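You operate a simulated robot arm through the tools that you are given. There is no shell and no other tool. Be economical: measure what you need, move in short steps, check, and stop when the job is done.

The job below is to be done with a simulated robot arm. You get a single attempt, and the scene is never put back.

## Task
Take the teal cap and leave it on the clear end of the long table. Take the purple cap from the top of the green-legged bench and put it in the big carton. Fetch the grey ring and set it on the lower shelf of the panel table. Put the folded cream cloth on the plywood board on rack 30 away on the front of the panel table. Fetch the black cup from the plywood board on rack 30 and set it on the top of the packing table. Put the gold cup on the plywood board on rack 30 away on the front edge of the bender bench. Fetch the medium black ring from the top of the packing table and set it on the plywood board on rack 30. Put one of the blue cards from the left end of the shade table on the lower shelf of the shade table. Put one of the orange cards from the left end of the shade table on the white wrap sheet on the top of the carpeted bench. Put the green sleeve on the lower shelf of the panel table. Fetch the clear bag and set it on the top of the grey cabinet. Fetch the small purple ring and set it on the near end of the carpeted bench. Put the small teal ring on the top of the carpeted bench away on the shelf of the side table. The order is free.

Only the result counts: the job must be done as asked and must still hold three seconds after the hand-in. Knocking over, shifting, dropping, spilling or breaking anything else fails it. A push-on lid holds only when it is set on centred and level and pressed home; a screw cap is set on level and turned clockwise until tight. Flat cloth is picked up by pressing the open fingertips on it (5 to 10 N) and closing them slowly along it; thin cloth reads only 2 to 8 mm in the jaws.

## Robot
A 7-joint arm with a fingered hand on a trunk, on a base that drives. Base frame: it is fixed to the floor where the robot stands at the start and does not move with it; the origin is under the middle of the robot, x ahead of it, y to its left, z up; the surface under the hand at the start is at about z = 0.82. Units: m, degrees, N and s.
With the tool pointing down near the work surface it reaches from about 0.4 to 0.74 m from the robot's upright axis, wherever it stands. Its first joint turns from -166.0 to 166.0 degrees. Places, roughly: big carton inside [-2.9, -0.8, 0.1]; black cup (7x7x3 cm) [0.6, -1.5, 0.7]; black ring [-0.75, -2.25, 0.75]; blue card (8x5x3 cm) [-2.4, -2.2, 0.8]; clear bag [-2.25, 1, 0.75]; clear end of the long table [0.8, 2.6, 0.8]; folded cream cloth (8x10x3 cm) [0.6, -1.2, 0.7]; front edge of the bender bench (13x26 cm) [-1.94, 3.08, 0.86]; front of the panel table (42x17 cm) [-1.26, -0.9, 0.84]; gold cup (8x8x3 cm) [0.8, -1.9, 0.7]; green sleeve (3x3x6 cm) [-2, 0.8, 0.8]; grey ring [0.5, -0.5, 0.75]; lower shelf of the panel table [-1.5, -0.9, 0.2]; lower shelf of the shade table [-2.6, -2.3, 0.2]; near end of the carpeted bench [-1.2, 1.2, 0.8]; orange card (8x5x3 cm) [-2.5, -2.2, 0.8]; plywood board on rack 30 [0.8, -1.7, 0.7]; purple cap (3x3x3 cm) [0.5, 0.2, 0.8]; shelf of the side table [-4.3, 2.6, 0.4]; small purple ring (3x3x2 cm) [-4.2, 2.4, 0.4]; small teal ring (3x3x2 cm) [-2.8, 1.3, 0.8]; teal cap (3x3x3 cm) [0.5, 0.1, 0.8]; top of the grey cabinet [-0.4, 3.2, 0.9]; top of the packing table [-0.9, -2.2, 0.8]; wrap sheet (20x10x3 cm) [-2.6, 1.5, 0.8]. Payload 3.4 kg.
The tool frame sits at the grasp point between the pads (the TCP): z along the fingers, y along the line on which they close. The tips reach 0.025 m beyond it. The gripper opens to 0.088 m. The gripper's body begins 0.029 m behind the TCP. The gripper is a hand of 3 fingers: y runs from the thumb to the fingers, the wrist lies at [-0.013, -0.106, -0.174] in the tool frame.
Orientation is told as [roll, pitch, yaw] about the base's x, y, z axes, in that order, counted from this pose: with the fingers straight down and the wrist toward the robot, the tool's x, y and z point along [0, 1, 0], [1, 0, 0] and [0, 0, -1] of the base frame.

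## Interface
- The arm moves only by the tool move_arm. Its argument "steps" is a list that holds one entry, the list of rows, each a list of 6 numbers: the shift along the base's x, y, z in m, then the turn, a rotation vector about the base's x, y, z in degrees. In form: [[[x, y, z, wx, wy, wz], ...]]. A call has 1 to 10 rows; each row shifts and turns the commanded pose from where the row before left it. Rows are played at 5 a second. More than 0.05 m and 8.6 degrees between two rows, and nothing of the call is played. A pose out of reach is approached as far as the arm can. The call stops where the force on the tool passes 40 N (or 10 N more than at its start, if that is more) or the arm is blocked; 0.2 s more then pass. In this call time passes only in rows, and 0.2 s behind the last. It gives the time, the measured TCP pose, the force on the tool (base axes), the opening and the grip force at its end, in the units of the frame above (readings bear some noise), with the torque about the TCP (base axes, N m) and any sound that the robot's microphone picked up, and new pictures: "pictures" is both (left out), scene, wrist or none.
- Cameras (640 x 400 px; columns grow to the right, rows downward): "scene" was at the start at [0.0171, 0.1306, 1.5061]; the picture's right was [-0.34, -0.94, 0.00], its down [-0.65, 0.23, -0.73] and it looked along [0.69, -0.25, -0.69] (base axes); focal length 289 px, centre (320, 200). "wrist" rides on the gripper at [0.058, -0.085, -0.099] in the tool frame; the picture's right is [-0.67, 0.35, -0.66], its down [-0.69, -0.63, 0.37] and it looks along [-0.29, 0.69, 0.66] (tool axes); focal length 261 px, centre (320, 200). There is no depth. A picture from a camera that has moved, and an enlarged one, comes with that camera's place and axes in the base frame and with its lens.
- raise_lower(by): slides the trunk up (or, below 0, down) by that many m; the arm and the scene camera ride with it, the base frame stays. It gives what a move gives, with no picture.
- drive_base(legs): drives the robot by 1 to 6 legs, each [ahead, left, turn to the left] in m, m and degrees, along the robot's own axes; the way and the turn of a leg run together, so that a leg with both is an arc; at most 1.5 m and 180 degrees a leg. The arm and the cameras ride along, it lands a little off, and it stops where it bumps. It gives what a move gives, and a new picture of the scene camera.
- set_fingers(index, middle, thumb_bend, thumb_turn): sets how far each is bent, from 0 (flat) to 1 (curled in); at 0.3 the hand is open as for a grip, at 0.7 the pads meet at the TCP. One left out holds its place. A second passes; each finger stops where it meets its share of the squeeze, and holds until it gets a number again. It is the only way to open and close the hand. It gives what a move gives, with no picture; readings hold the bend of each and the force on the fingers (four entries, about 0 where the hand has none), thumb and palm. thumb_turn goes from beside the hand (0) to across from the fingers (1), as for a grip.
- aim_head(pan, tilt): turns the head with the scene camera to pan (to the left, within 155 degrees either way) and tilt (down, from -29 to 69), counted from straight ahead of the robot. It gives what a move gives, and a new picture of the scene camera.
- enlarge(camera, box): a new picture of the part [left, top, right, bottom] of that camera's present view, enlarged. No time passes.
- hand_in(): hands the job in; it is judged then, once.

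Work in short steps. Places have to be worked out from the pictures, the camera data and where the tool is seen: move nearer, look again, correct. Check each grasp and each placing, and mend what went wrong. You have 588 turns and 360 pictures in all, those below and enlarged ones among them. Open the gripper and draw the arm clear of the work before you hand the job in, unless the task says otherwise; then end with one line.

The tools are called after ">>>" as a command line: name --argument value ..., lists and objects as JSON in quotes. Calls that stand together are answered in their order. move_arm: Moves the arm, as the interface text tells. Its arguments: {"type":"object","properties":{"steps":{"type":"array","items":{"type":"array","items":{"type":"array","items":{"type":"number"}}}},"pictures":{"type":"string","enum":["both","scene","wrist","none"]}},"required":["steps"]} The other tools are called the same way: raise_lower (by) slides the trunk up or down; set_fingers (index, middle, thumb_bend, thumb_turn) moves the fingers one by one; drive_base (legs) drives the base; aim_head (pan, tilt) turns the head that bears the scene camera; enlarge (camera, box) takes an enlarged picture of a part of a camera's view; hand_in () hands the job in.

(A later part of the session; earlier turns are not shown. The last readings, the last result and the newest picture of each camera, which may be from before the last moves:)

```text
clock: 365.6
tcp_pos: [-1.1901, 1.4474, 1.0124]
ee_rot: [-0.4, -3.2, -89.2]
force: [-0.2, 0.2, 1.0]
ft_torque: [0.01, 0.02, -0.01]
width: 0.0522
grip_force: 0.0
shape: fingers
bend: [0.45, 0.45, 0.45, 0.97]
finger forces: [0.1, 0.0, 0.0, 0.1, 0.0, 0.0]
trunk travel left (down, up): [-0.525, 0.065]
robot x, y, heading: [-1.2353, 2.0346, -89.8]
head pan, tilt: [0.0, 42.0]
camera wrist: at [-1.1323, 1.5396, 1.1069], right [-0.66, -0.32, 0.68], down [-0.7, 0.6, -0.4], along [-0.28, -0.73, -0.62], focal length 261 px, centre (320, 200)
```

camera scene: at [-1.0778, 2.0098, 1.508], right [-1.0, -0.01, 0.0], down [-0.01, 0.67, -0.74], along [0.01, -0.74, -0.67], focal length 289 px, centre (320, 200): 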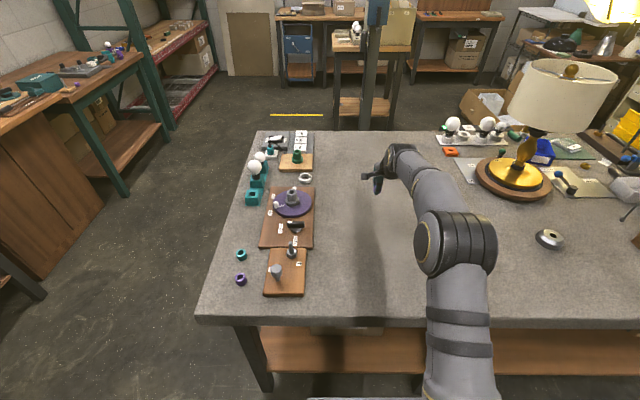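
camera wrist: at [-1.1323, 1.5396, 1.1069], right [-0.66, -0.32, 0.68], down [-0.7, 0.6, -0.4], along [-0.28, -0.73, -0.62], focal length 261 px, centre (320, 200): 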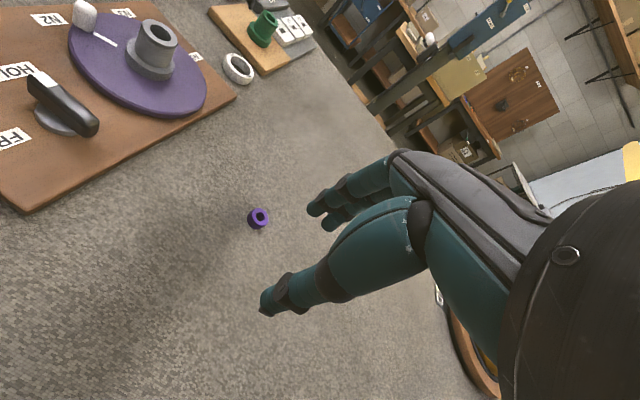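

The purple ring is in place. Next the clear bag, on the bench's south side: I'll retract, level the tool, and turn here before driving around the east end.

>>> move_arm --steps '[[[0, 0.04, 0.01, 3.2, 0, 0], [0, 0.04, 0.01, 0, 0, 0], [0, 0.04, 0.01, 0, 0, 0]]]' --pictures "none"

>>> drive_base --legs '[[-0.2, 0, 0], [0, 0, 174], [0, -0.9, 0]]'

```text
clock: 366.4
tcp_pos: [-1.1902, 1.5655, 1.0421]
ee_rot: [-0.4, 0.1, -89.1]
force: [-0.1, 0.2, 0.9]
ft_torque: [0.02, 0.01, 0.01]
width: 0.0523
grip_force: 0.0
shape: fingers
bend: [0.45, 0.45, 0.45, 0.97]
finger forces: [0.0, 0.0, 0.0, 0.0, 0.0, 0.0]
trunk travel left (down, up): [-0.525, 0.065]
robot x, y, heading: [-1.2355, 2.0306, -89.7]
head pan, tilt: [0.0, 42.0]
```

```text
clock: 379.8
tcp_pos: [-0.3515, 2.6902, 1.0424]
ee_rot: [-0.4, 0.0, 88.9]
force: [-0.4, 0.8, -0.5]
ft_torque: [-0.04, 0.04, -0.05]
width: 0.0522
grip_force: 0.1
shape: fingers
bend: [0.45, 0.45, 0.45, 0.97]
finger forces: [0.0, 0.1, 0.0, 0.1, 0.0, 0.0]
trunk travel left (down, up): [-0.525, 0.065]
robot x, y, heading: [-0.3236, 2.2216, 88.0]
head pan, tilt: [0.0, 42.0]
camera scene: at [-0.4807, 2.2496, 1.508], right [1.0, -0.03, 0.0], down [-0.02, -0.67, -0.74], along [0.02, 0.74, -0.67], focal length 289 px, centre (320, 200)
```

scene: 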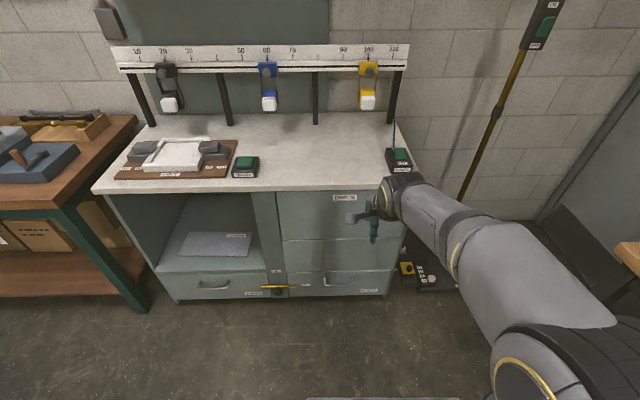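

A clear area on the cabinet top is visible for later. Now I'm driving around: back south, then strafe west along the bench's south side.

>>> drive_base --legs '[[-1.1, 0, 2], [-0.97, 0, 0]]'

>>> aim_head --pan 60 --tilt 30

```text
clock: 390.2
tcp_pos: [-0.3859, 0.5872, 1.0432]
ee_rot: [-0.3, 0.0, 90.2]
force: [-0.1, 0.5, -0.3]
ft_torque: [-0.06, 0.01, 0.04]
width: 0.052
grip_force: 0.0
shape: fingers
bend: [0.45, 0.45, 0.45, 0.97]
finger forces: [0.0, 0.0, 0.0, 0.0, 0.0, 0.0]
trunk travel left (down, up): [-0.525, 0.065]
robot x, y, heading: [-0.3449, 0.1194, 89.6]
head pan, tilt: [0.0, 42.0]
camera scene: at [-0.5054, 0.1431, 1.508], right [1.0, 0.0, 0.0], down [0.0, -0.67, -0.74], along [0.0, 0.74, -0.67], focal length 289 px, centre (320, 200)
```

scene: 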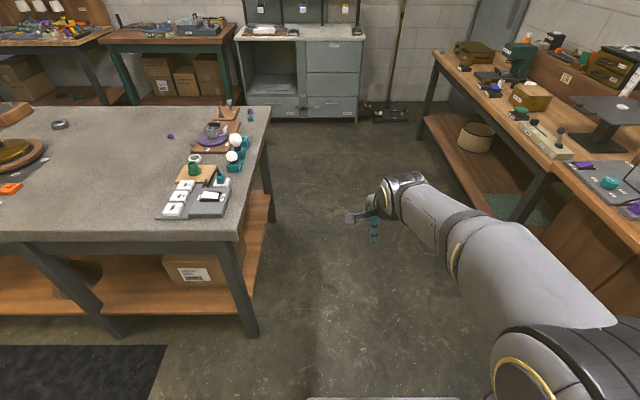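

```text
clock: 391.5
tcp_pos: [-0.3851, 0.5862, 1.0413]
ee_rot: [-0.3, 0.1, 90.3]
force: [-0.2, -0.4, -0.3]
ft_torque: [-0.04, 0.0, 0.02]
width: 0.0521
grip_force: 0.0
shape: fingers
bend: [0.45, 0.45, 0.45, 0.97]
finger forces: [0.0, 0.0, 0.1, 0.0, 0.0, 0.0]
trunk travel left (down, up): [-0.525, 0.065]
robot x, y, heading: [-0.3449, 0.1202, 89.7]
head pan, tilt: [60.0, 30.0]
camera scene: at [-0.5839, 0.1054, 1.5263], right [0.5, 0.86, 0.0], down [0.43, -0.25, -0.87], along [-0.75, 0.44, -0.5], focal length 289 px, centre (320, 200)
```

scene: 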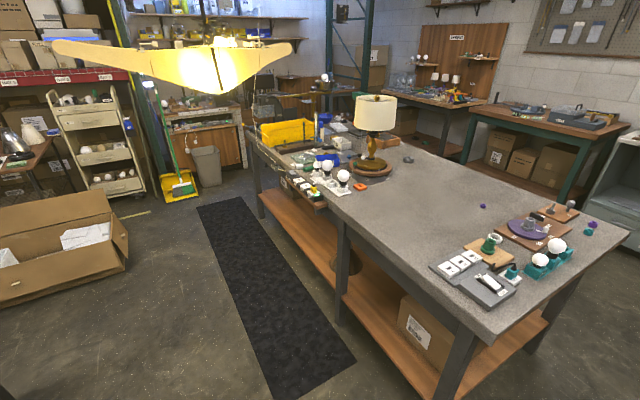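

A hanging lamp is somewhere over the south-west area. I'll move west a bit and look at it more carefully before approaching.

>>> drive_base --legs '[[0, 0.75, 0]]'

>>> aim_head --pan 60 --tilt 5

>>> aim_head --pan 40 --tilt 35

```text
clock: 395.5
tcp_pos: [-1.1149, 0.5944, 1.0427]
ee_rot: [-0.3, 0.0, 89.8]
force: [0.5, -0.3, 0.4]
ft_torque: [0.02, -0.02, 0.03]
width: 0.0521
grip_force: 0.1
shape: fingers
bend: [0.45, 0.45, 0.45, 0.97]
finger forces: [0.0, 0.0, 0.0, 0.1, 0.0, 0.0]
trunk travel left (down, up): [-0.525, 0.065]
robot x, y, heading: [-1.0785, 0.1244, 89.4]
head pan, tilt: [60.0, 30.0]
camera scene: at [-1.3163, 0.1138, 1.5262], right [0.51, 0.86, 0.0], down [0.43, -0.26, -0.87], along [-0.74, 0.44, -0.5], focal length 289 px, centre (320, 200)
```

scene: 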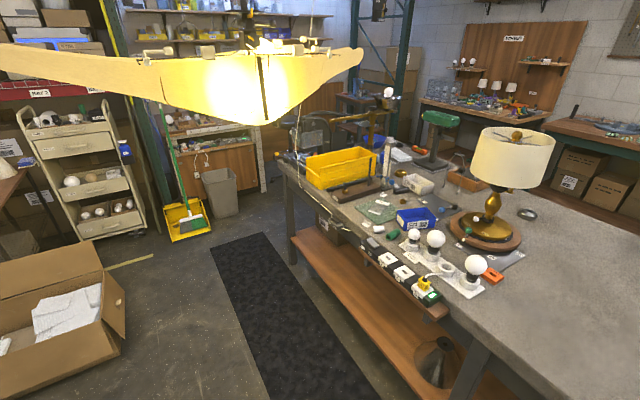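

```text
clock: 396.4
tcp_pos: [-1.1145, 0.5933, 1.0422]
ee_rot: [-0.3, 0.0, 89.8]
force: [0.0, -0.4, 0.0]
ft_torque: [0.0, -0.04, 0.01]
width: 0.0525
grip_force: 0.0
shape: fingers
bend: [0.45, 0.45, 0.45, 0.97]
finger forces: [0.0, 0.0, 0.1, 0.0, 0.0, 0.0]
trunk travel left (down, up): [-0.525, 0.065]
robot x, y, heading: [-1.0812, 0.1266, 89.3]
head pan, tilt: [60.0, 5.0]
camera scene: at [-1.3172, 0.1145, 1.5666], right [0.51, 0.86, 0.0], down [0.08, -0.04, -1.0], along [-0.86, 0.51, -0.09], focal length 289 px, centre (320, 200)
```

scene: 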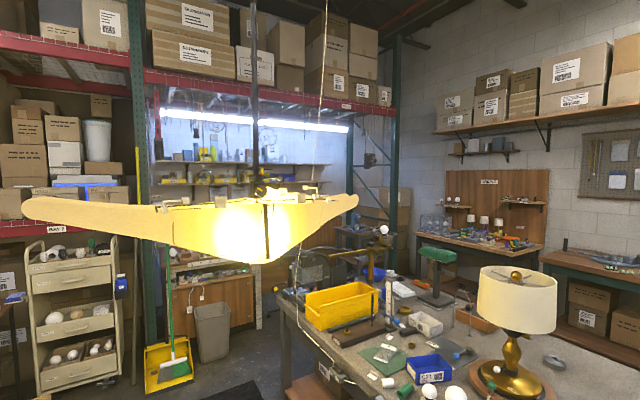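

```text
clock: 397.3
tcp_pos: [-1.1142, 0.5934, 1.0414]
ee_rot: [-0.4, 0.0, 89.7]
force: [0.5, -0.2, 0.8]
ft_torque: [-0.01, 0.0, -0.02]
width: 0.0523
grip_force: 0.1
shape: fingers
bend: [0.45, 0.45, 0.45, 0.97]
finger forces: [0.0, 0.0, 0.0, 0.0, 0.0, 0.1]
trunk travel left (down, up): [-0.525, 0.065]
robot x, y, heading: [-1.0804, 0.1246, 89.3]
head pan, tilt: [40.0, 35.0]
camera scene: at [-1.2941, 0.1357, 1.5186], right [0.77, 0.63, 0.0], down [0.36, -0.44, -0.82], along [-0.52, 0.63, -0.57], focal length 289 px, centre (320, 200)
```

scene: 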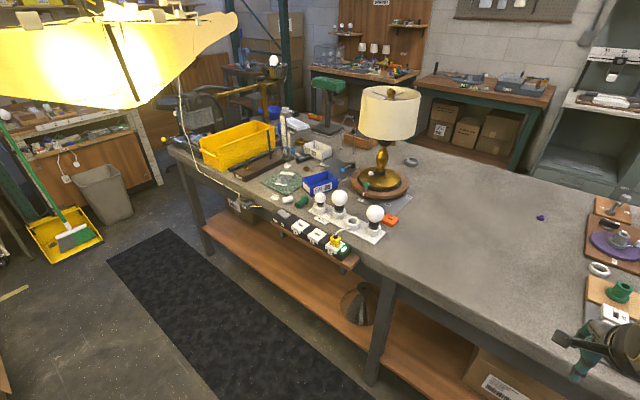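

The pendant lamp hangs at about (-2.17, 0.41), bottom z≈1.30, elongated toward (-2.0, 0.67) and (-2.55, -0.2). The bag is at about (-2.13, 0.93) and the sleeve at (-1.955, 0.825). I'll go to x≈-1.75, keeping the head clear of the lamp.

>>> drive_base --legs '[[0, 0.62, 0.7], [0.15, 0, 0]]'

>>> aim_head --pan 15 --tilt 45

>>> enlarge --camera "scene" --box '[160, 60, 420, 220]'

```text
clock: 401.8
tcp_pos: [-1.7442, 0.7411, 1.0407]
ee_rot: [-0.2, 0.0, 91.1]
force: [-0.3, 0.6, -0.1]
ft_torque: [0.03, 0.01, 0.0]
width: 0.0521
grip_force: 0.1
shape: fingers
bend: [0.45, 0.45, 0.45, 0.97]
finger forces: [0.0, 0.0, 0.0, 0.0, 0.0, 0.0]
trunk travel left (down, up): [-0.525, 0.065]
robot x, y, heading: [-1.6969, 0.2709, 90.6]
head pan, tilt: [40.0, 35.0]
camera scene: at [-1.9131, 0.2786, 1.5185], right [0.76, 0.65, 0.0], down [0.37, -0.44, -0.82], along [-0.53, 0.62, -0.57], focal length 289 px, centre (320, 200)
```

scene: 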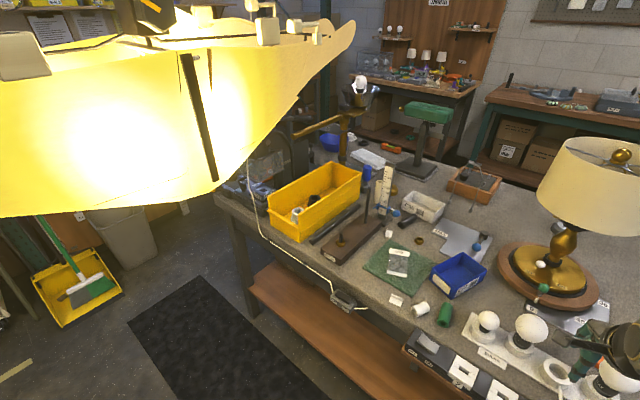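

```text
clock: 402.6
tcp_pos: [-1.7437, 0.7403, 1.0432]
ee_rot: [-0.3, 0.0, 91.1]
force: [0.2, -0.6, -0.3]
ft_torque: [0.01, 0.01, 0.03]
width: 0.0522
grip_force: 0.0
shape: fingers
bend: [0.45, 0.45, 0.45, 0.97]
finger forces: [0.0, 0.0, 0.1, 0.0, 0.1, 0.1]
trunk travel left (down, up): [-0.525, 0.065]
robot x, y, heading: [-1.6977, 0.2717, 90.5]
head pan, tilt: [15.0, 45.0]
camera scene: at [-1.8777, 0.2892, 1.5037], right [0.96, 0.27, 0.0], down [0.19, -0.68, -0.71], along [-0.19, 0.68, -0.71], focal length 289 px, centre (320, 200)
```

scene: 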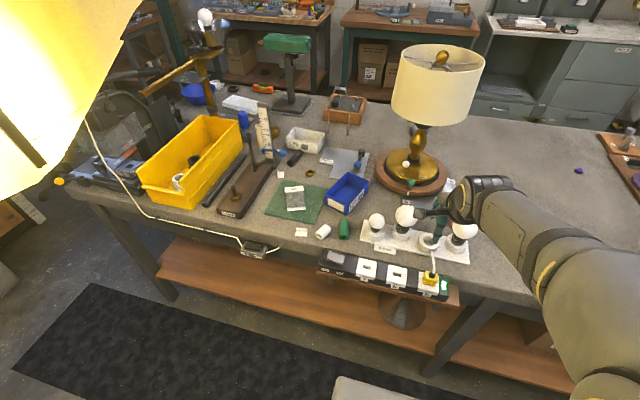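

```text
2.46 times, centred on (290, 140) of scene
camera zoom: at [-1.8777, 0.2892, 1.5037], right [0.96, 0.27, 0.0], down [0.19, -0.68, -0.71], along [-0.19, 0.68, -0.71], focal length 711 px, centre (394, 348)
```

zoom: 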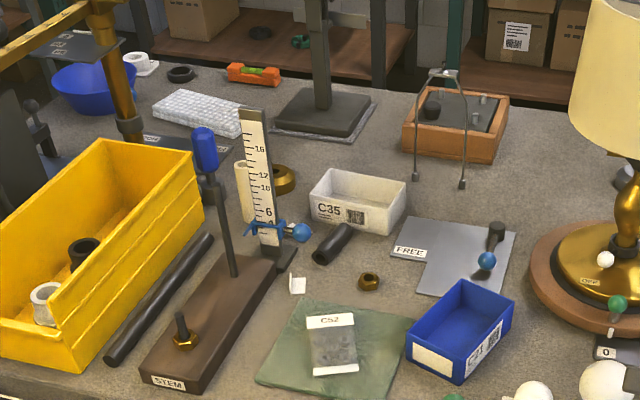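

The clear bag (label C52) lies on a green mat at about (-2.13, 0.905), about 6 cm wide in x. I'll nudge the base closer and swing the hand over, turning it so the wrist is on the right and the fingers close along x.

>>> drive_base --legs '[[0, 0.05, 0], [0.08, 0, 0]]'

>>> move_arm --steps '[[[-0.04, 0, 0, 0, 0, 8], [-0.04, 0, 0, 0, 0, 8], [-0.04, 0, 0, 0, 0, 8], [-0.04, 0.0, 0, 0, 0, 8], [-0.04, 0.0, 0, 0, 0, 8], [-0.04, 0.01, 0, 0, 0, 8], [-0.03, 0.01, 0, 0, 0, 8]]]' --pictures "both"

```text
clock: 404.2
tcp_pos: [-1.7975, 0.8206, 1.0416]
ee_rot: [-0.3, 0.2, 91.2]
force: [-0.3, 0.8, 0.0]
ft_torque: [-0.02, 0.0, -0.01]
width: 0.0525
grip_force: 0.1
shape: fingers
bend: [0.45, 0.45, 0.45, 0.97]
finger forces: [0.0, 0.0, 0.0, 0.0, 0.1, 0.1]
trunk travel left (down, up): [-0.525, 0.065]
robot x, y, heading: [-1.7498, 0.3503, 90.8]
head pan, tilt: [15.0, 45.0]
camera scene: at [-1.9293, 0.37, 1.5037], right [0.96, 0.27, 0.0], down [0.19, -0.68, -0.71], along [-0.19, 0.68, -0.71], focal length 289 px, centre (320, 200)
```

scene: 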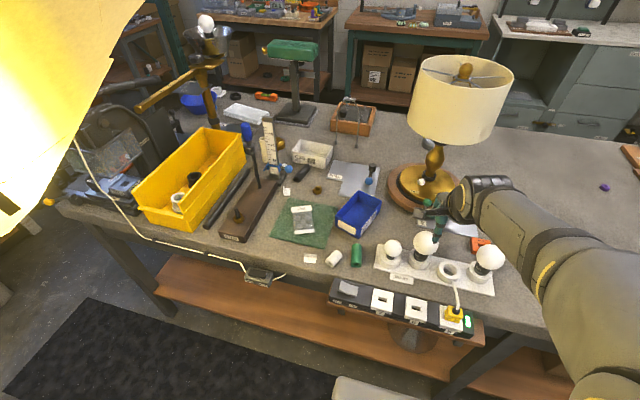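

```text
clock: 405.8
tcp_pos: [-2.0651, 0.8396, 1.0388]
ee_rot: [-0.2, 0.0, 147.2]
force: [0.2, 0.0, -0.4]
ft_torque: [-0.02, -0.04, 0.01]
width: 0.0524
grip_force: 0.0
shape: fingers
bend: [0.45, 0.45, 0.45, 0.97]
finger forces: [0.0, 0.0, 0.0, 0.0, 0.0, 0.0]
trunk travel left (down, up): [-0.525, 0.065]
robot x, y, heading: [-1.7478, 0.3555, 90.6]
head pan, tilt: [15.0, 45.0]
camera scene: at [-1.9295, 0.3694, 1.5036], right [0.96, 0.27, 0.0], down [0.19, -0.68, -0.71], along [-0.19, 0.68, -0.71], focal length 289 px, centre (320, 200)
camera wrist: at [-2.0261, 0.7451, 1.1386], right [0.07, 0.75, 0.66], down [0.9, 0.24, -0.36], along [-0.43, 0.62, -0.66], focal length 261 px, centre (320, 200)
```

scene: 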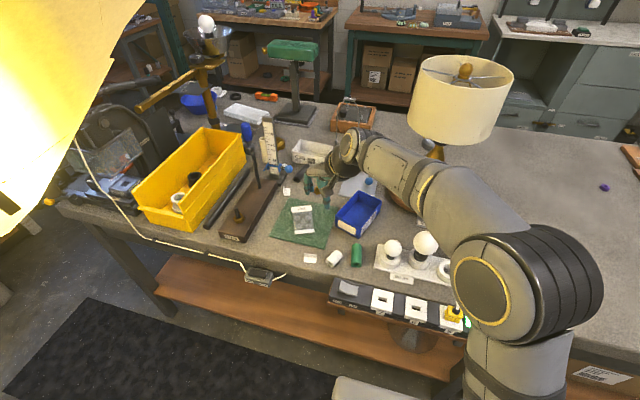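
wrist: 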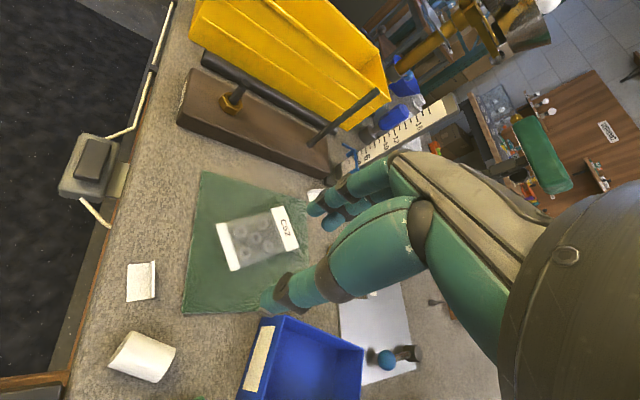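

The bag's long axis lies at about 115°, width 5.8 cm, centre (-2.132, 0.903). I'll turn the hand a further 58°, so it closes across the width, and position above it.

>>> move_arm --steps '[[[-0.01, 0.01, 0, 0, 0, 8], [-0.01, 0.01, 0, 0, 0, 8], [-0.01, 0.01, 0, 0, 0, 8], [-0.01, 0.01, 0, 0, 0, 8], [-0.01, 0.01, -0.01, 0, 0, 8], [-0.01, 0.008, -0.02, 0, 0, 8], [-0.006, 0.004, -0.03, 0, 0, 8]]]' --pictures "both"

>>> set_fingers --index 0.35 --middle 0.35 --thumb_bend 0.35

```text
clock: 407.4
tcp_pos: [-2.1069, 0.8577, 0.9725]
ee_rot: [-0.2, 0.0, -156.8]
force: [0.1, 0.0, 0.1]
ft_torque: [0.0, -0.01, -0.01]
width: 0.0523
grip_force: 0.1
shape: fingers
bend: [0.45, 0.45, 0.45, 0.97]
finger forces: [0.0, 0.1, 0.1, 0.0, 0.1, 0.1]
out of reach, approached as far as the arm can: row 5, 6, 7
trunk travel left (down, up): [-0.525, 0.065]
robot x, y, heading: [-1.749, 0.3552, 90.6]
head pan, tilt: [15.0, 45.0]
camera scene: at [-1.9287, 0.3688, 1.5038], right [0.96, 0.27, 0.0], down [0.19, -0.68, -0.71], along [-0.19, 0.68, -0.71], focal length 289 px, centre (320, 200)
camera wrist: at [-2.0056, 0.838, 1.0708], right [-0.58, 0.47, 0.66], down [0.31, 0.88, -0.36], along [-0.75, -0.01, -0.66], focal length 261 px, centre (320, 200)
```

scene: 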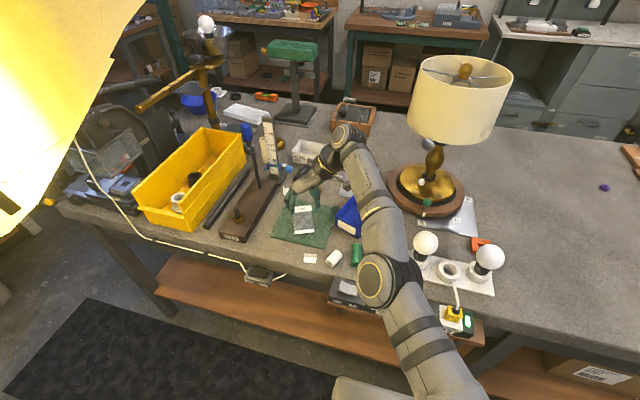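
wrist: 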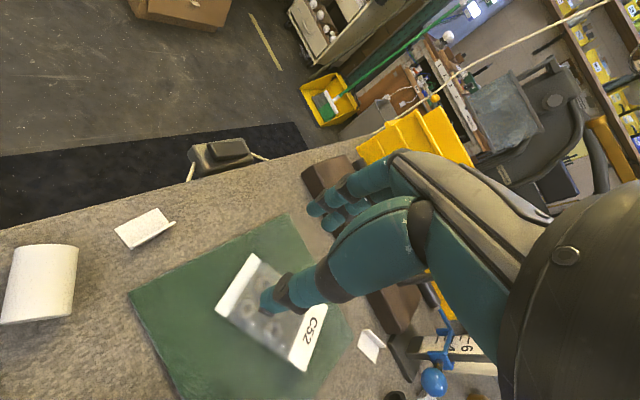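

```text
clock: 408.4
tcp_pos: [-2.1067, 0.8573, 0.9717]
ee_rot: [-0.3, 0.1, -156.8]
force: [0.5, 0.3, 0.5]
ft_torque: [-0.02, 0.0, 0.02]
width: 0.074
grip_force: 0.0
shape: fingers
bend: [0.35, 0.35, 0.35, 0.97]
finger forces: [0.0, 0.0, 0.1, 0.0, 0.0, 0.0]
trunk travel left (down, up): [-0.525, 0.065]
robot x, y, heading: [-1.7497, 0.3524, 90.6]
head pan, tilt: [15.0, 45.0]
```

The arm is at its limit 4.5 cm short, so I'll shift the base that much.

>>> drive_base --legs '[[0.045, 0.035, 0]]'

>>> move_arm --steps '[[[0.0, 0.005, -0.03, 0, 0, 0]]]' --pictures "wrist"

```text
clock: 409.4
tcp_pos: [-2.1416, 0.9047, 0.9707]
ee_rot: [-0.3, 0.1, -157.1]
force: [-0.5, -0.3, 0.0]
ft_torque: [-0.01, -0.01, -0.02]
width: 0.0739
grip_force: 0.0
shape: fingers
bend: [0.35, 0.35, 0.35, 0.97]
finger forces: [0.1, 0.0, 0.1, 0.1, 0.0, 0.1]
trunk travel left (down, up): [-0.525, 0.065]
robot x, y, heading: [-1.7828, 0.3967, 90.8]
head pan, tilt: [15.0, 45.0]
camera scene: at [-1.9655, 0.4152, 1.5036], right [0.96, 0.27, 0.0], down [0.19, -0.68, -0.71], along [-0.19, 0.68, -0.71], focal length 289 px, centre (320, 200)
```

scene: 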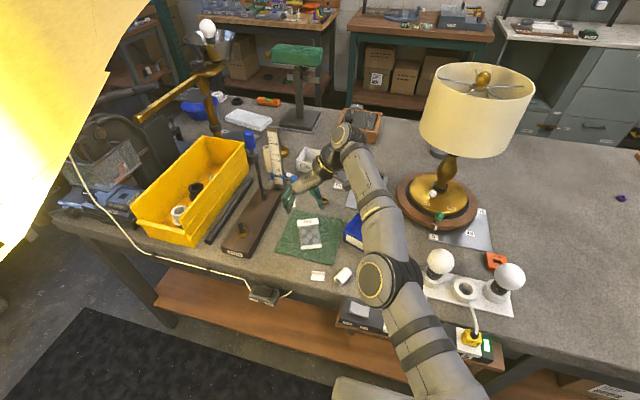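

```text
clock: 409.8
tcp_pos: [-2.1421, 0.9085, 0.9409]
ee_rot: [-0.3, 0.0, -156.9]
force: [-0.4, -0.9, 0.0]
ft_torque: [0.0, 0.0, 0.05]
width: 0.0738
grip_force: 0.0
shape: fingers
bend: [0.35, 0.35, 0.35, 0.97]
finger forces: [0.0, 0.0, 0.1, 0.1, 0.0, 0.1]
trunk travel left (down, up): [-0.525, 0.065]
robot x, y, heading: [-1.7852, 0.3979, 91.1]
head pan, tilt: [15.0, 45.0]
camera wrist: at [-2.0417, 0.8883, 1.0397], right [-0.58, 0.48, 0.66], down [0.31, 0.88, -0.36], along [-0.75, -0.01, -0.66], focal length 261 px, centre (320, 200)
```

wrist: 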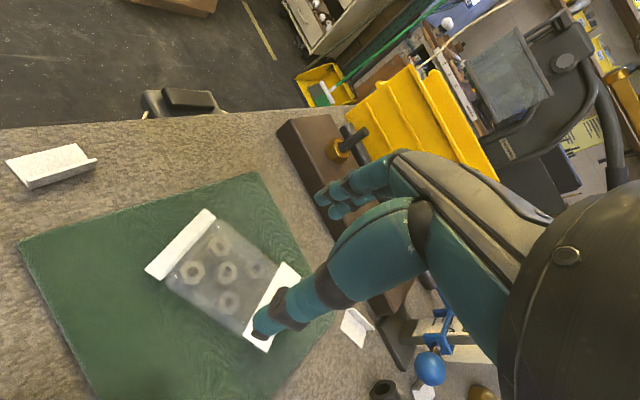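

Bag centre is (-2.130, 0.903), axis about 118°. I'll rotate 5° more, align, and descend.

>>> move_arm --steps '[[[0.012, -0.005, -0.02, 0, 0, 5], [0, 0, -0.03, 0, 0, 0], [0, 0, -0.015, 0, 0, 0], [0, 0, -0.008, 0, 0, 0]]]' --pictures "wrist"

```text
clock: 410.8
tcp_pos: [-2.1324, 0.9071, 0.8683]
ee_rot: [-0.2, -0.1, -151.9]
force: [-0.5, 0.1, -0.1]
ft_torque: [0.02, -0.02, 0.03]
width: 0.0738
grip_force: 0.2
shape: fingers
bend: [0.35, 0.35, 0.35, 0.97]
finger forces: [0.1, 0.0, 0.0, 0.0, 0.1, 0.0]
trunk travel left (down, up): [-0.525, 0.065]
robot x, y, heading: [-1.7854, 0.401, 90.4]
head pan, tilt: [15.0, 45.0]
camera wrist: at [-2.0298, 0.8957, 0.9673], right [-0.62, 0.42, 0.66], down [0.23, 0.9, -0.36], along [-0.75, -0.07, -0.66], focal length 261 px, centre (320, 200)
```

wrist: 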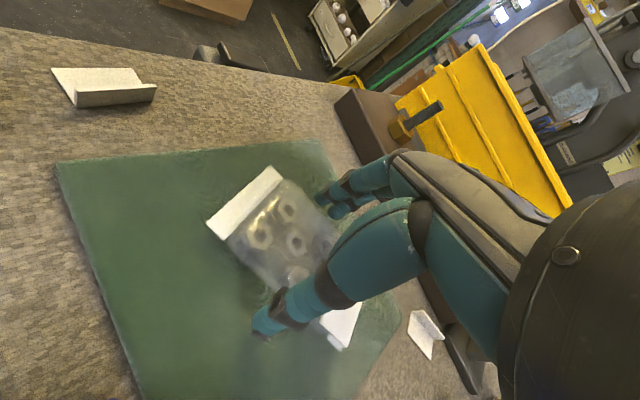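

Straddling the bag. I'll lower 6 mm and close.

>>> move_arm --steps '[[[0, 0, -0.004, 0, 0, 0], [0, 0, -0.003, 0, 0, 0]]]' --pictures "none"

>>> set_fingers --index 0.6 --middle 0.6 --thumb_bend 0.6

>>> move_arm --steps '[[[0, 0, 0.02, 0, 0, 0], [0, 0, 0.03, 0, 0, 0], [0, 0, 0.03, 0, 0, 0]]]' --pictures "wrist"

```text
clock: 411.4
tcp_pos: [-2.1328, 0.9068, 0.8617]
ee_rot: [-0.5, -0.1, -152.0]
force: [0.9, -0.2, 9.3]
ft_torque: [-0.2, 0.38, 0.04]
width: 0.0737
grip_force: 4.6
shape: fingers
bend: [0.35, 0.34, 0.35, 0.97]
finger forces: [0.1, 9.5, 0.0, 0.1, 0.0, 0.1]
out of reach, approached as far as the arm can: row 1
trunk travel left (down, up): [-0.525, 0.065]
robot x, y, heading: [-1.7885, 0.3954, 90.7]
head pan, tilt: [15.0, 45.0]
```

```text
clock: 412.4
tcp_pos: [-2.1327, 0.9055, 0.864]
ee_rot: [-0.5, -0.2, -151.9]
force: [-5.1, -1.2, 25.8]
ft_torque: [-0.5, 1.4, 0.04]
width: 0.0544
grip_force: 26.1
shape: fingers
bend: [0.44, 0.36, 0.48, 0.97]
finger forces: [13.0, 26.6, 0.0, 0.1, 12.6, 0.0]
trunk travel left (down, up): [-0.525, 0.065]
robot x, y, heading: [-1.7879, 0.3985, 90.9]
head pan, tilt: [15.0, 45.0]
```

```text
clock: 413.2
tcp_pos: [-2.1296, 0.906, 0.941]
ee_rot: [-0.2, 0.1, -152.0]
force: [0.1, -0.1, -0.3]
ft_torque: [0.0, 0.03, -0.01]
width: 0.0542
grip_force: 14.2
shape: fingers
bend: [0.44, 0.46, 0.47, 0.97]
finger forces: [11.7, 2.7, 0.1, 0.0, 14.3, 0.1]
trunk travel left (down, up): [-0.525, 0.065]
robot x, y, heading: [-1.7838, 0.3966, 90.5]
head pan, tilt: [15.0, 45.0]
camera wrist: at [-2.027, 0.8947, 1.0404], right [-0.62, 0.42, 0.66], down [0.23, 0.9, -0.36], along [-0.75, -0.07, -0.66], focal length 261 px, centre (320, 200)
```

wrist: 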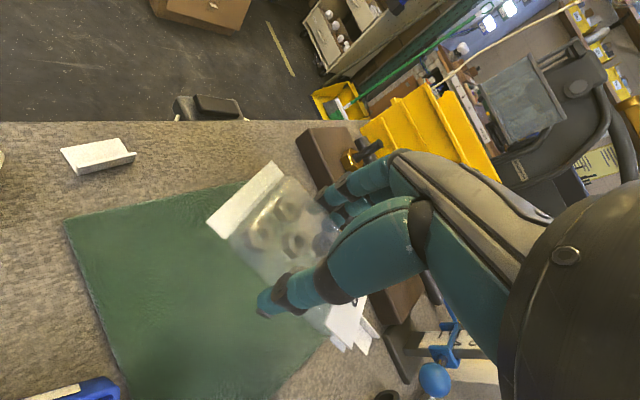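

The bag is lifted. I'll firm up the grip, raise a bit, and back away south.

>>> set_fingers --index 0.65 --middle 0.65 --thumb_bend 0.65

>>> move_arm --steps '[[[0, 0, 0.04, 0, 0, 0], [0, 0, 0.04, 0, 0, 0]]]' --pictures "none"

>>> drive_base --legs '[[-0.3, 0, 0]]'

```text
clock: 414.2
tcp_pos: [-2.1296, 0.9063, 0.9422]
ee_rot: [-0.3, 0.1, -152.0]
force: [0.0, -0.2, 0.0]
ft_torque: [-0.01, 0.05, 0.02]
width: 0.0542
grip_force: 20.2
shape: fingers
bend: [0.5, 0.54, 0.45, 0.96]
finger forces: [11.1, 8.5, 0.0, 0.0, 20.1, 0.0]
trunk travel left (down, up): [-0.525, 0.065]
robot x, y, heading: [-1.7876, 0.3921, 90.7]
head pan, tilt: [15.0, 45.0]
```

```text
clock: 414.8
tcp_pos: [-2.1207, 0.8932, 1.0188]
ee_rot: [-0.2, -0.1, -152.0]
force: [0.1, 0.5, -0.4]
ft_torque: [-0.03, 0.02, -0.01]
width: 0.0539
grip_force: 19.7
shape: fingers
bend: [0.5, 0.54, 0.45, 0.96]
finger forces: [11.0, 8.5, 0.0, 0.0, 20.1, 0.0]
out of reach, approached as far as the arm can: row 1, 2
trunk travel left (down, up): [-0.525, 0.065]
robot x, y, heading: [-1.7873, 0.3993, 90.4]
head pan, tilt: [15.0, 45.0]
```

```text
clock: 416.8
tcp_pos: [-2.1203, 0.5993, 1.0182]
ee_rot: [-0.4, 0.1, -151.7]
force: [0.8, -0.3, -0.5]
ft_torque: [-0.01, -0.01, -0.01]
width: 0.0539
grip_force: 19.8
shape: fingers
bend: [0.5, 0.54, 0.45, 0.96]
finger forces: [10.9, 8.4, 0.1, 0.0, 20.0, 0.0]
trunk travel left (down, up): [-0.525, 0.065]
robot x, y, heading: [-1.7773, 0.102, 90.9]
head pan, tilt: [15.0, 45.0]
camera scene: at [-1.9616, 0.1197, 1.5037], right [0.96, 0.27, 0.0], down [0.19, -0.68, -0.71], along [-0.19, 0.68, -0.71], focal length 289 px, centre (320, 200)
```

scene: 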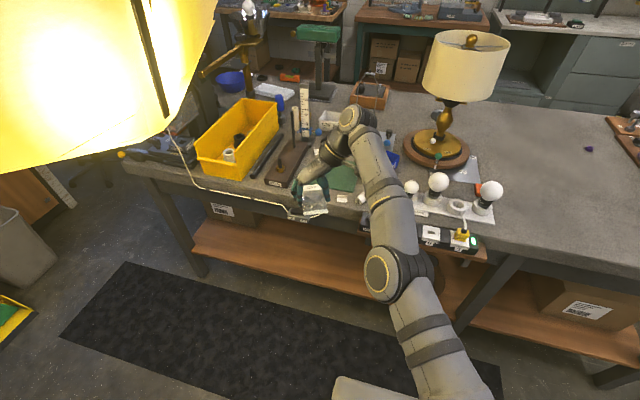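

I'll drive east along the bench and then north up the corridor to the cabinet.

>>> drive_base --legs '[[0, -1.3, -0.9], [0, -0.33, 0], [1.2, 0, 0], [0.85, 0, 0]]'

>>> aim_head --pan 5 --tilt 42

```text
clock: 434.8
tcp_pos: [-0.3483, 2.6374, 1.0174]
ee_rot: [-0.3, 0.0, -156.2]
force: [-0.2, 1.1, -0.8]
ft_torque: [0.01, -0.03, -0.04]
width: 0.0543
grip_force: 20.4
shape: fingers
bend: [0.5, 0.54, 0.45, 0.96]
finger forces: [11.0, 8.5, 0.0, 0.0, 19.9, 0.0]
trunk travel left (down, up): [-0.525, 0.065]
robot x, y, heading: [-0.0483, 2.1158, 86.0]
head pan, tilt: [15.0, 45.0]
camera scene: at [-0.2278, 2.1462, 1.5037], right [0.98, 0.2, 0.0], down [0.14, -0.69, -0.71], along [-0.14, 0.69, -0.71], focal length 289 px, centre (320, 200)
```

scene: 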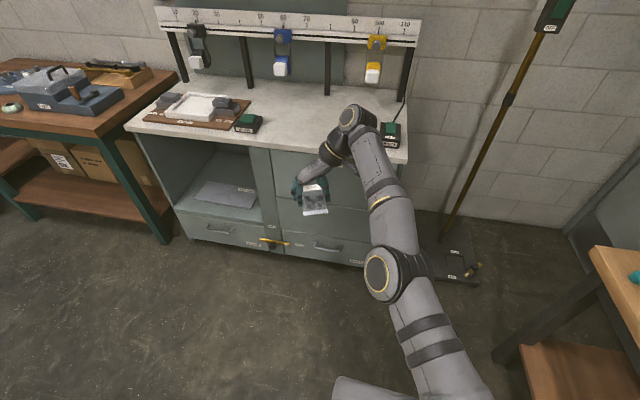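

```text
clock: 435.6
tcp_pos: [-0.348, 2.6359, 1.0181]
ee_rot: [-0.3, 0.0, -156.2]
force: [0.3, -0.6, -0.9]
ft_torque: [-0.03, -0.02, 0.01]
width: 0.0538
grip_force: 19.6
shape: fingers
bend: [0.5, 0.54, 0.45, 0.96]
finger forces: [11.0, 8.5, 0.0, 0.0, 20.0, 0.0]
trunk travel left (down, up): [-0.525, 0.065]
robot x, y, heading: [-0.0516, 2.1146, 86.4]
head pan, tilt: [5.0, 42.0]
camera scene: at [-0.2138, 2.1499, 1.508], right [1.0, 0.02, 0.0], down [0.02, -0.67, -0.74], along [-0.02, 0.74, -0.67], focal length 289 px, centre (320, 200)
```

scene: 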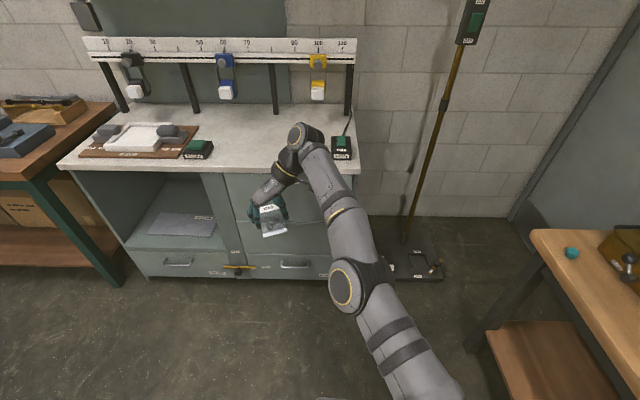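

The cabinet top's clear middle spans x -0.6 to -0.2, y 3.0–3.4. I'll drive up to place the bag near (-0.42, 3.09).

>>> drive_base --legs '[[0, 0, 3.5], [0.44, 0.03, 0]]'

>>> enlarge --camera "wrist" --box '[0, 0, 640, 400]'

```text
clock: 438.7
tcp_pos: [-0.418, 3.0536, 1.0185]
ee_rot: [-0.3, 0.0, -152.0]
force: [0.7, 1.1, -0.3]
ft_torque: [0.0, 0.04, 0.02]
width: 0.0541
grip_force: 20.0
shape: fingers
bend: [0.5, 0.54, 0.45, 0.96]
finger forces: [11.0, 8.5, 0.0, 0.1, 20.1, 0.0]
trunk travel left (down, up): [-0.525, 0.065]
robot x, y, heading: [-0.0839, 2.5595, 90.8]
head pan, tilt: [5.0, 42.0]
camera scene: at [-0.2483, 2.5791, 1.508], right [1.0, 0.1, 0.0], down [0.07, -0.67, -0.74], along [-0.07, 0.74, -0.67], focal length 289 px, centre (320, 200)
```

scene: 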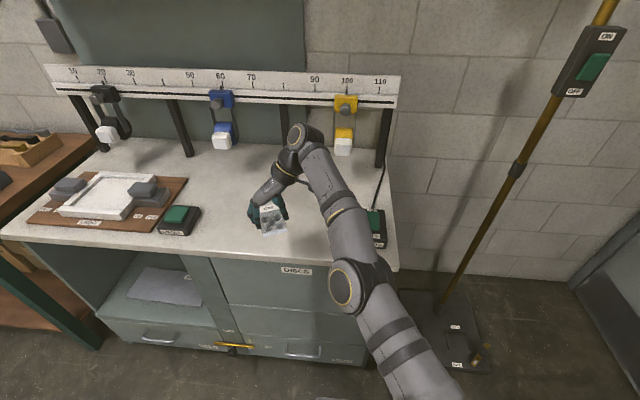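

```text
1.00 times, centred on (320, 200) of wrist (not enlarged: the box is as wide or as high as the picture)
camera zoom: at [-0.3155, 3.0425, 1.1167], right [-0.62, 0.42, 0.66], down [0.23, 0.9, -0.36], along [-0.75, -0.07, -0.66], focal length 261 px, centre (320, 200)
```

zoom: 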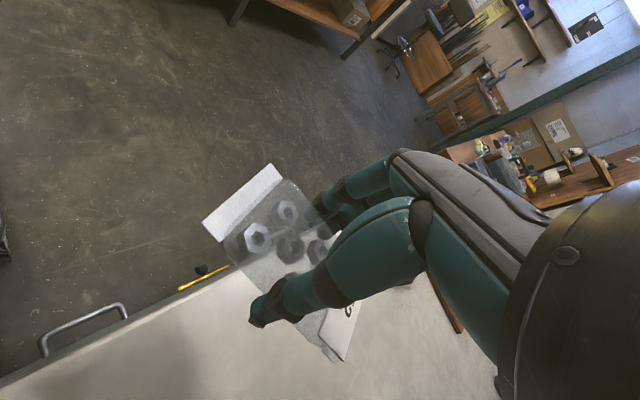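

The cabinet's front edge is really at y≈3.04, so I'll drive 0.11 further.

>>> drive_base --legs '[[0.11, 0, 0]]'

>>> move_arm --steps '[[[0.0, 0.0, -0.03, 0, 0, 0], [0, 0, -0.03, 0, 0, 0]]]' --pictures "both"

```text
clock: 439.9
tcp_pos: [-0.4203, 3.1623, 1.0173]
ee_rot: [-0.3, -0.1, -151.9]
force: [-1.1, 0.4, -1.4]
ft_torque: [-0.02, 0.03, 0.02]
width: 0.054
grip_force: 20.5
shape: fingers
bend: [0.5, 0.54, 0.45, 0.96]
finger forces: [11.0, 8.4, 0.0, 0.0, 20.1, 0.0]
trunk travel left (down, up): [-0.525, 0.065]
robot x, y, heading: [-0.0817, 2.6624, 90.6]
head pan, tilt: [5.0, 42.0]
camera scene: at [-0.2495, 2.6878, 1.508], right [1.0, 0.1, 0.0], down [0.07, -0.67, -0.74], along [-0.07, 0.74, -0.67], focal length 289 px, centre (320, 200)
```

scene: 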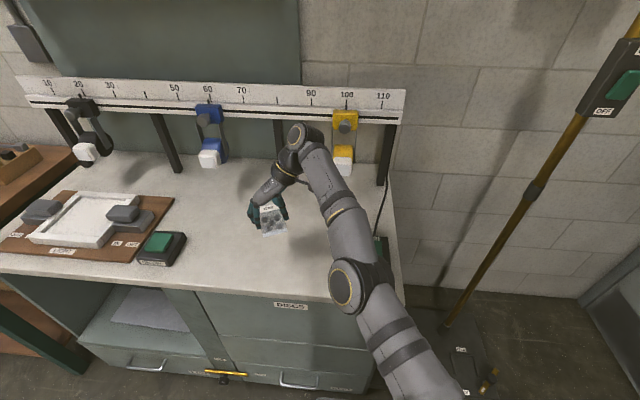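

```text
clock: 440.5
tcp_pos: [-0.4249, 3.1708, 0.9626]
ee_rot: [-0.2, 0.1, -151.8]
force: [0.6, 0.5, -0.6]
ft_torque: [-0.04, 0.02, 0.03]
width: 0.054
grip_force: 19.9
shape: fingers
bend: [0.5, 0.54, 0.45, 0.96]
finger forces: [11.0, 8.6, 0.0, 0.0, 20.1, 0.0]
out of reach, approached as far as the arm can: row 1, 2
trunk travel left (down, up): [-0.525, 0.065]
robot x, y, heading: [-0.0809, 2.6618, 90.7]
head pan, tilt: [5.0, 42.0]
camera scene: at [-0.2496, 2.6872, 1.508], right [1.0, 0.1, 0.0], down [0.07, -0.67, -0.74], along [-0.07, 0.74, -0.67], focal length 289 px, centre (320, 200)
camera wrist: at [-0.3227, 3.1595, 1.0603], right [-0.62, 0.42, 0.66], down [0.23, 0.9, -0.36], along [-0.75, -0.07, -0.66], focal length 261 px, centre (320, 200)
```

scene: 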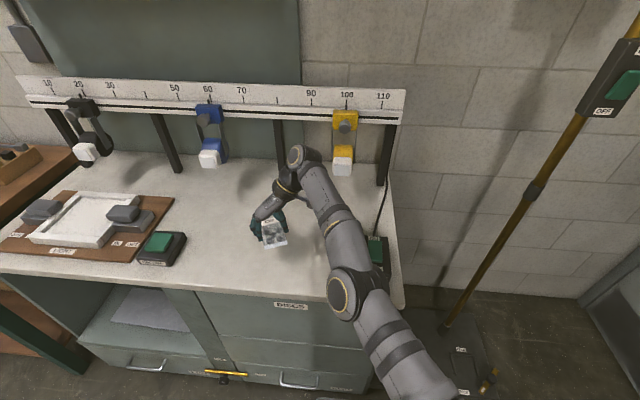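
wrist: 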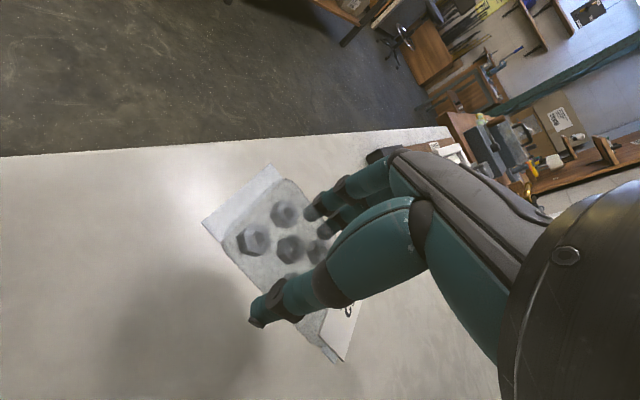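

Over the cabinet top with margin. I'll lower gently, pulling in 1 cm.

>>> move_arm --steps '[[[0.012, -0.012, -0.012, 0, 0, 0], [0, 0, -0.008, 0, 0, 0], [0, 0, -0.006, 0, 0, 0]]]' --pictures "none"

```text
clock: 441.3
tcp_pos: [-0.4211, 3.1769, 0.9374]
ee_rot: [-0.2, 0.2, -151.9]
force: [0.1, 0.0, -1.2]
ft_torque: [0.05, -0.03, 0.02]
width: 0.0538
grip_force: 20.0
shape: fingers
bend: [0.5, 0.54, 0.45, 0.96]
finger forces: [11.0, 8.4, 0.1, 0.0, 20.1, 0.1]
out of reach, approached as far as the arm can: row 1
trunk travel left (down, up): [-0.525, 0.065]
robot x, y, heading: [-0.0782, 2.6651, 90.5]
head pan, tilt: [5.0, 42.0]
```

>>> move_arm --steps '[[[0, 0, -0.005, 0, 0, 0], [0, 0, -0.004, 0, 0, 0], [0, 0, -0.003, 0, 0, 0]]]' --pictures "none"

```text
clock: 442.1
tcp_pos: [-0.4198, 3.178, 0.9258]
ee_rot: [-0.2, 0.1, -151.8]
force: [-0.7, 0.4, -1.8]
ft_torque: [0.02, -0.02, 0.0]
width: 0.0541
grip_force: 20.1
shape: fingers
bend: [0.5, 0.54, 0.45, 0.96]
finger forces: [11.0, 8.4, 0.0, 0.0, 20.0, 0.0]
trunk travel left (down, up): [-0.525, 0.065]
robot x, y, heading: [-0.085, 2.6634, 90.6]
head pan, tilt: [5.0, 42.0]
```

>>> move_arm --steps '[[[0, 0, -0.005, 0, 0, 0], [0, 0, -0.004, 0, 0, 0], [0, 0, -0.003, 0, 0, 0], [0, 0, -0.003, 0, 0, 0]]]' --pictures "wrist"

```text
clock: 443.1
tcp_pos: [-0.421, 3.1781, 0.9099]
ee_rot: [-0.2, 0.1, -151.8]
force: [-0.4, -0.9, -0.8]
ft_torque: [-0.01, -0.02, 0.01]
width: 0.0538
grip_force: 19.5
shape: fingers
bend: [0.5, 0.54, 0.45, 0.96]
finger forces: [11.0, 8.5, 0.1, 0.1, 20.1, 0.0]
trunk travel left (down, up): [-0.525, 0.065]
robot x, y, heading: [-0.0858, 2.6617, 90.4]
head pan, tilt: [5.0, 42.0]
camera wrist: at [-0.3179, 3.1674, 1.0087], right [-0.62, 0.42, 0.66], down [0.23, 0.9, -0.36], along [-0.75, -0.07, -0.66], focal length 261 px, centre (320, 200)
```

wrist: 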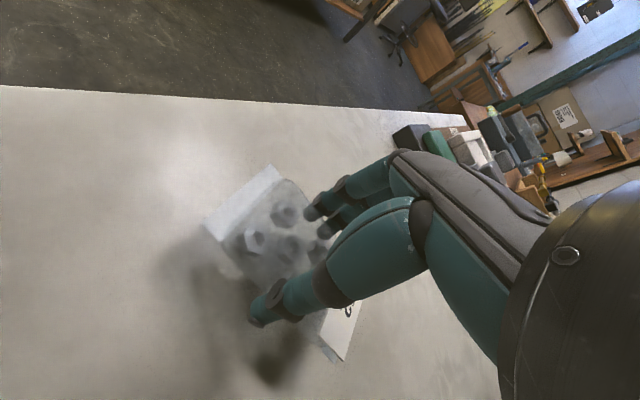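

>>> move_arm --steps '[[[0, 0, -0.006, 0, 0, 0], [0, 0, -0.005, 0, 0, 0], [0, 0, -0.004, 0, 0, 0], [0, 0, -0.003, 0, 0, 0]]]' --pictures "none"

```text
clock: 444.1
tcp_pos: [-0.4222, 3.1795, 0.8902]
ee_rot: [-0.3, 0.2, -151.9]
force: [1.0, -0.6, 0.6]
ft_torque: [0.04, 0.04, -0.04]
width: 0.0538
grip_force: 19.7
shape: fingers
bend: [0.5, 0.54, 0.45, 0.95]
finger forces: [10.9, 9.0, 0.0, 0.0, 20.3, 0.0]
out of reach, approached as far as the arm can: row 2
trunk travel left (down, up): [-0.525, 0.065]
robot x, y, heading: [-0.0814, 2.6635, 90.6]
head pan, tilt: [5.0, 42.0]
```

>>> move_arm --steps '[[[0, -0.008, -0.003, 0, 0, 0], [0, 0, -0.003, 0, 0, 0], [0, 0, -0.003, 0, 0, 0]]]' --pictures "none"

```text
clock: 445.0
tcp_pos: [-0.4273, 3.1778, 0.8892]
ee_rot: [-1.1, -0.5, -152.1]
force: [3.6, -3.1, 19.3]
ft_torque: [-0.15, 0.38, 0.11]
width: 0.0546
grip_force: 32.1
shape: fingers
bend: [0.52, 0.55, 0.43, 0.95]
finger forces: [8.7, 33.1, 0.0, 0.0, 22.6, 0.0]
out of reach, approached as far as the arm can: row 1
trunk travel left (down, up): [-0.525, 0.065]
robot x, y, heading: [-0.0813, 2.6661, 90.7]
head pan, tilt: [5.0, 42.0]
stopped in row 3: the force on the tool passed its limit at 42 N (the readings are from after the stop); the commanded pose is now the measured one
```

Contact at z≈0.889. I'll ease up, release, and lift away.

>>> move_arm --steps '[[[0, 0, 0.003, 0, 0, 0]]]' --pictures "none"

>>> set_fingers --index 0.35 --middle 0.35 --thumb_bend 0.33

>>> move_arm --steps '[[[0, 0, 0.03, 0, 0, 0], [0, 0, 0.04, 0, 0, 0], [0.01, -0.02, 0.04, 0, 0, 0]]]' --pictures "both"

```text
clock: 445.4
tcp_pos: [-0.4267, 3.1777, 0.8889]
ee_rot: [-0.9, -0.2, -152.0]
force: [4.7, -1.7, 11.6]
ft_torque: [-0.06, 0.16, 0.03]
width: 0.0543
grip_force: 28.0
shape: fingers
bend: [0.52, 0.55, 0.43, 0.95]
finger forces: [8.9, 24.6, 0.1, 0.0, 22.1, 0.1]
trunk travel left (down, up): [-0.525, 0.065]
robot x, y, heading: [-0.0814, 2.6682, 90.5]
head pan, tilt: [5.0, 42.0]
```

```text
clock: 446.4
tcp_pos: [-0.4281, 3.1777, 0.8885]
ee_rot: [-0.8, -0.3, -152.0]
force: [-0.3, 0.5, -0.4]
ft_torque: [0.01, 0.0, 0.01]
width: 0.0768
grip_force: 0.1
shape: fingers
bend: [0.35, 0.35, 0.33, 0.97]
finger forces: [0.0, 0.1, 0.0, 0.1, 0.1, 0.0]
trunk travel left (down, up): [-0.525, 0.065]
robot x, y, heading: [-0.0841, 2.6644, 90.7]
head pan, tilt: [5.0, 42.0]
```

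```text
clock: 447.2
tcp_pos: [-0.4159, 3.1546, 1.0003]
ee_rot: [-0.9, -0.2, -152.0]
force: [1.2, 0.1, -0.6]
ft_torque: [0.04, 0.02, 0.04]
width: 0.0767
grip_force: 0.1
shape: fingers
bend: [0.35, 0.35, 0.33, 0.97]
finger forces: [0.0, 0.0, 0.0, 0.0, 0.0, 0.1]
out of reach, approached as far as the arm can: row 2
trunk travel left (down, up): [-0.525, 0.065]
robot x, y, heading: [-0.0852, 2.6619, 90.7]
head pan, tilt: [5.0, 42.0]
camera scene: at [-0.2494, 2.6865, 1.5079], right [1.0, 0.1, 0.0], down [0.07, -0.67, -0.74], along [-0.07, 0.74, -0.67], focal length 289 px, centre (320, 200)
camera wrist: at [-0.3122, 3.1428, 1.0973], right [-0.62, 0.42, 0.67], down [0.23, 0.9, -0.36], along [-0.75, -0.07, -0.65], focal length 261 px, centre (320, 200)
```

scene: 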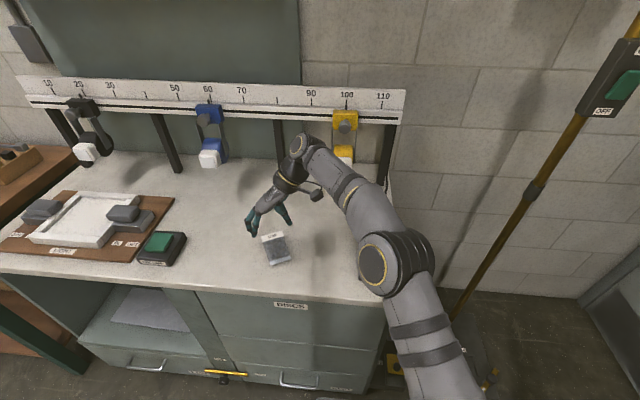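
wrist: 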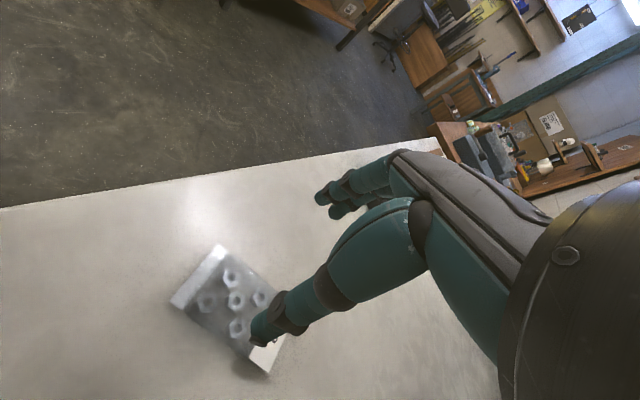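

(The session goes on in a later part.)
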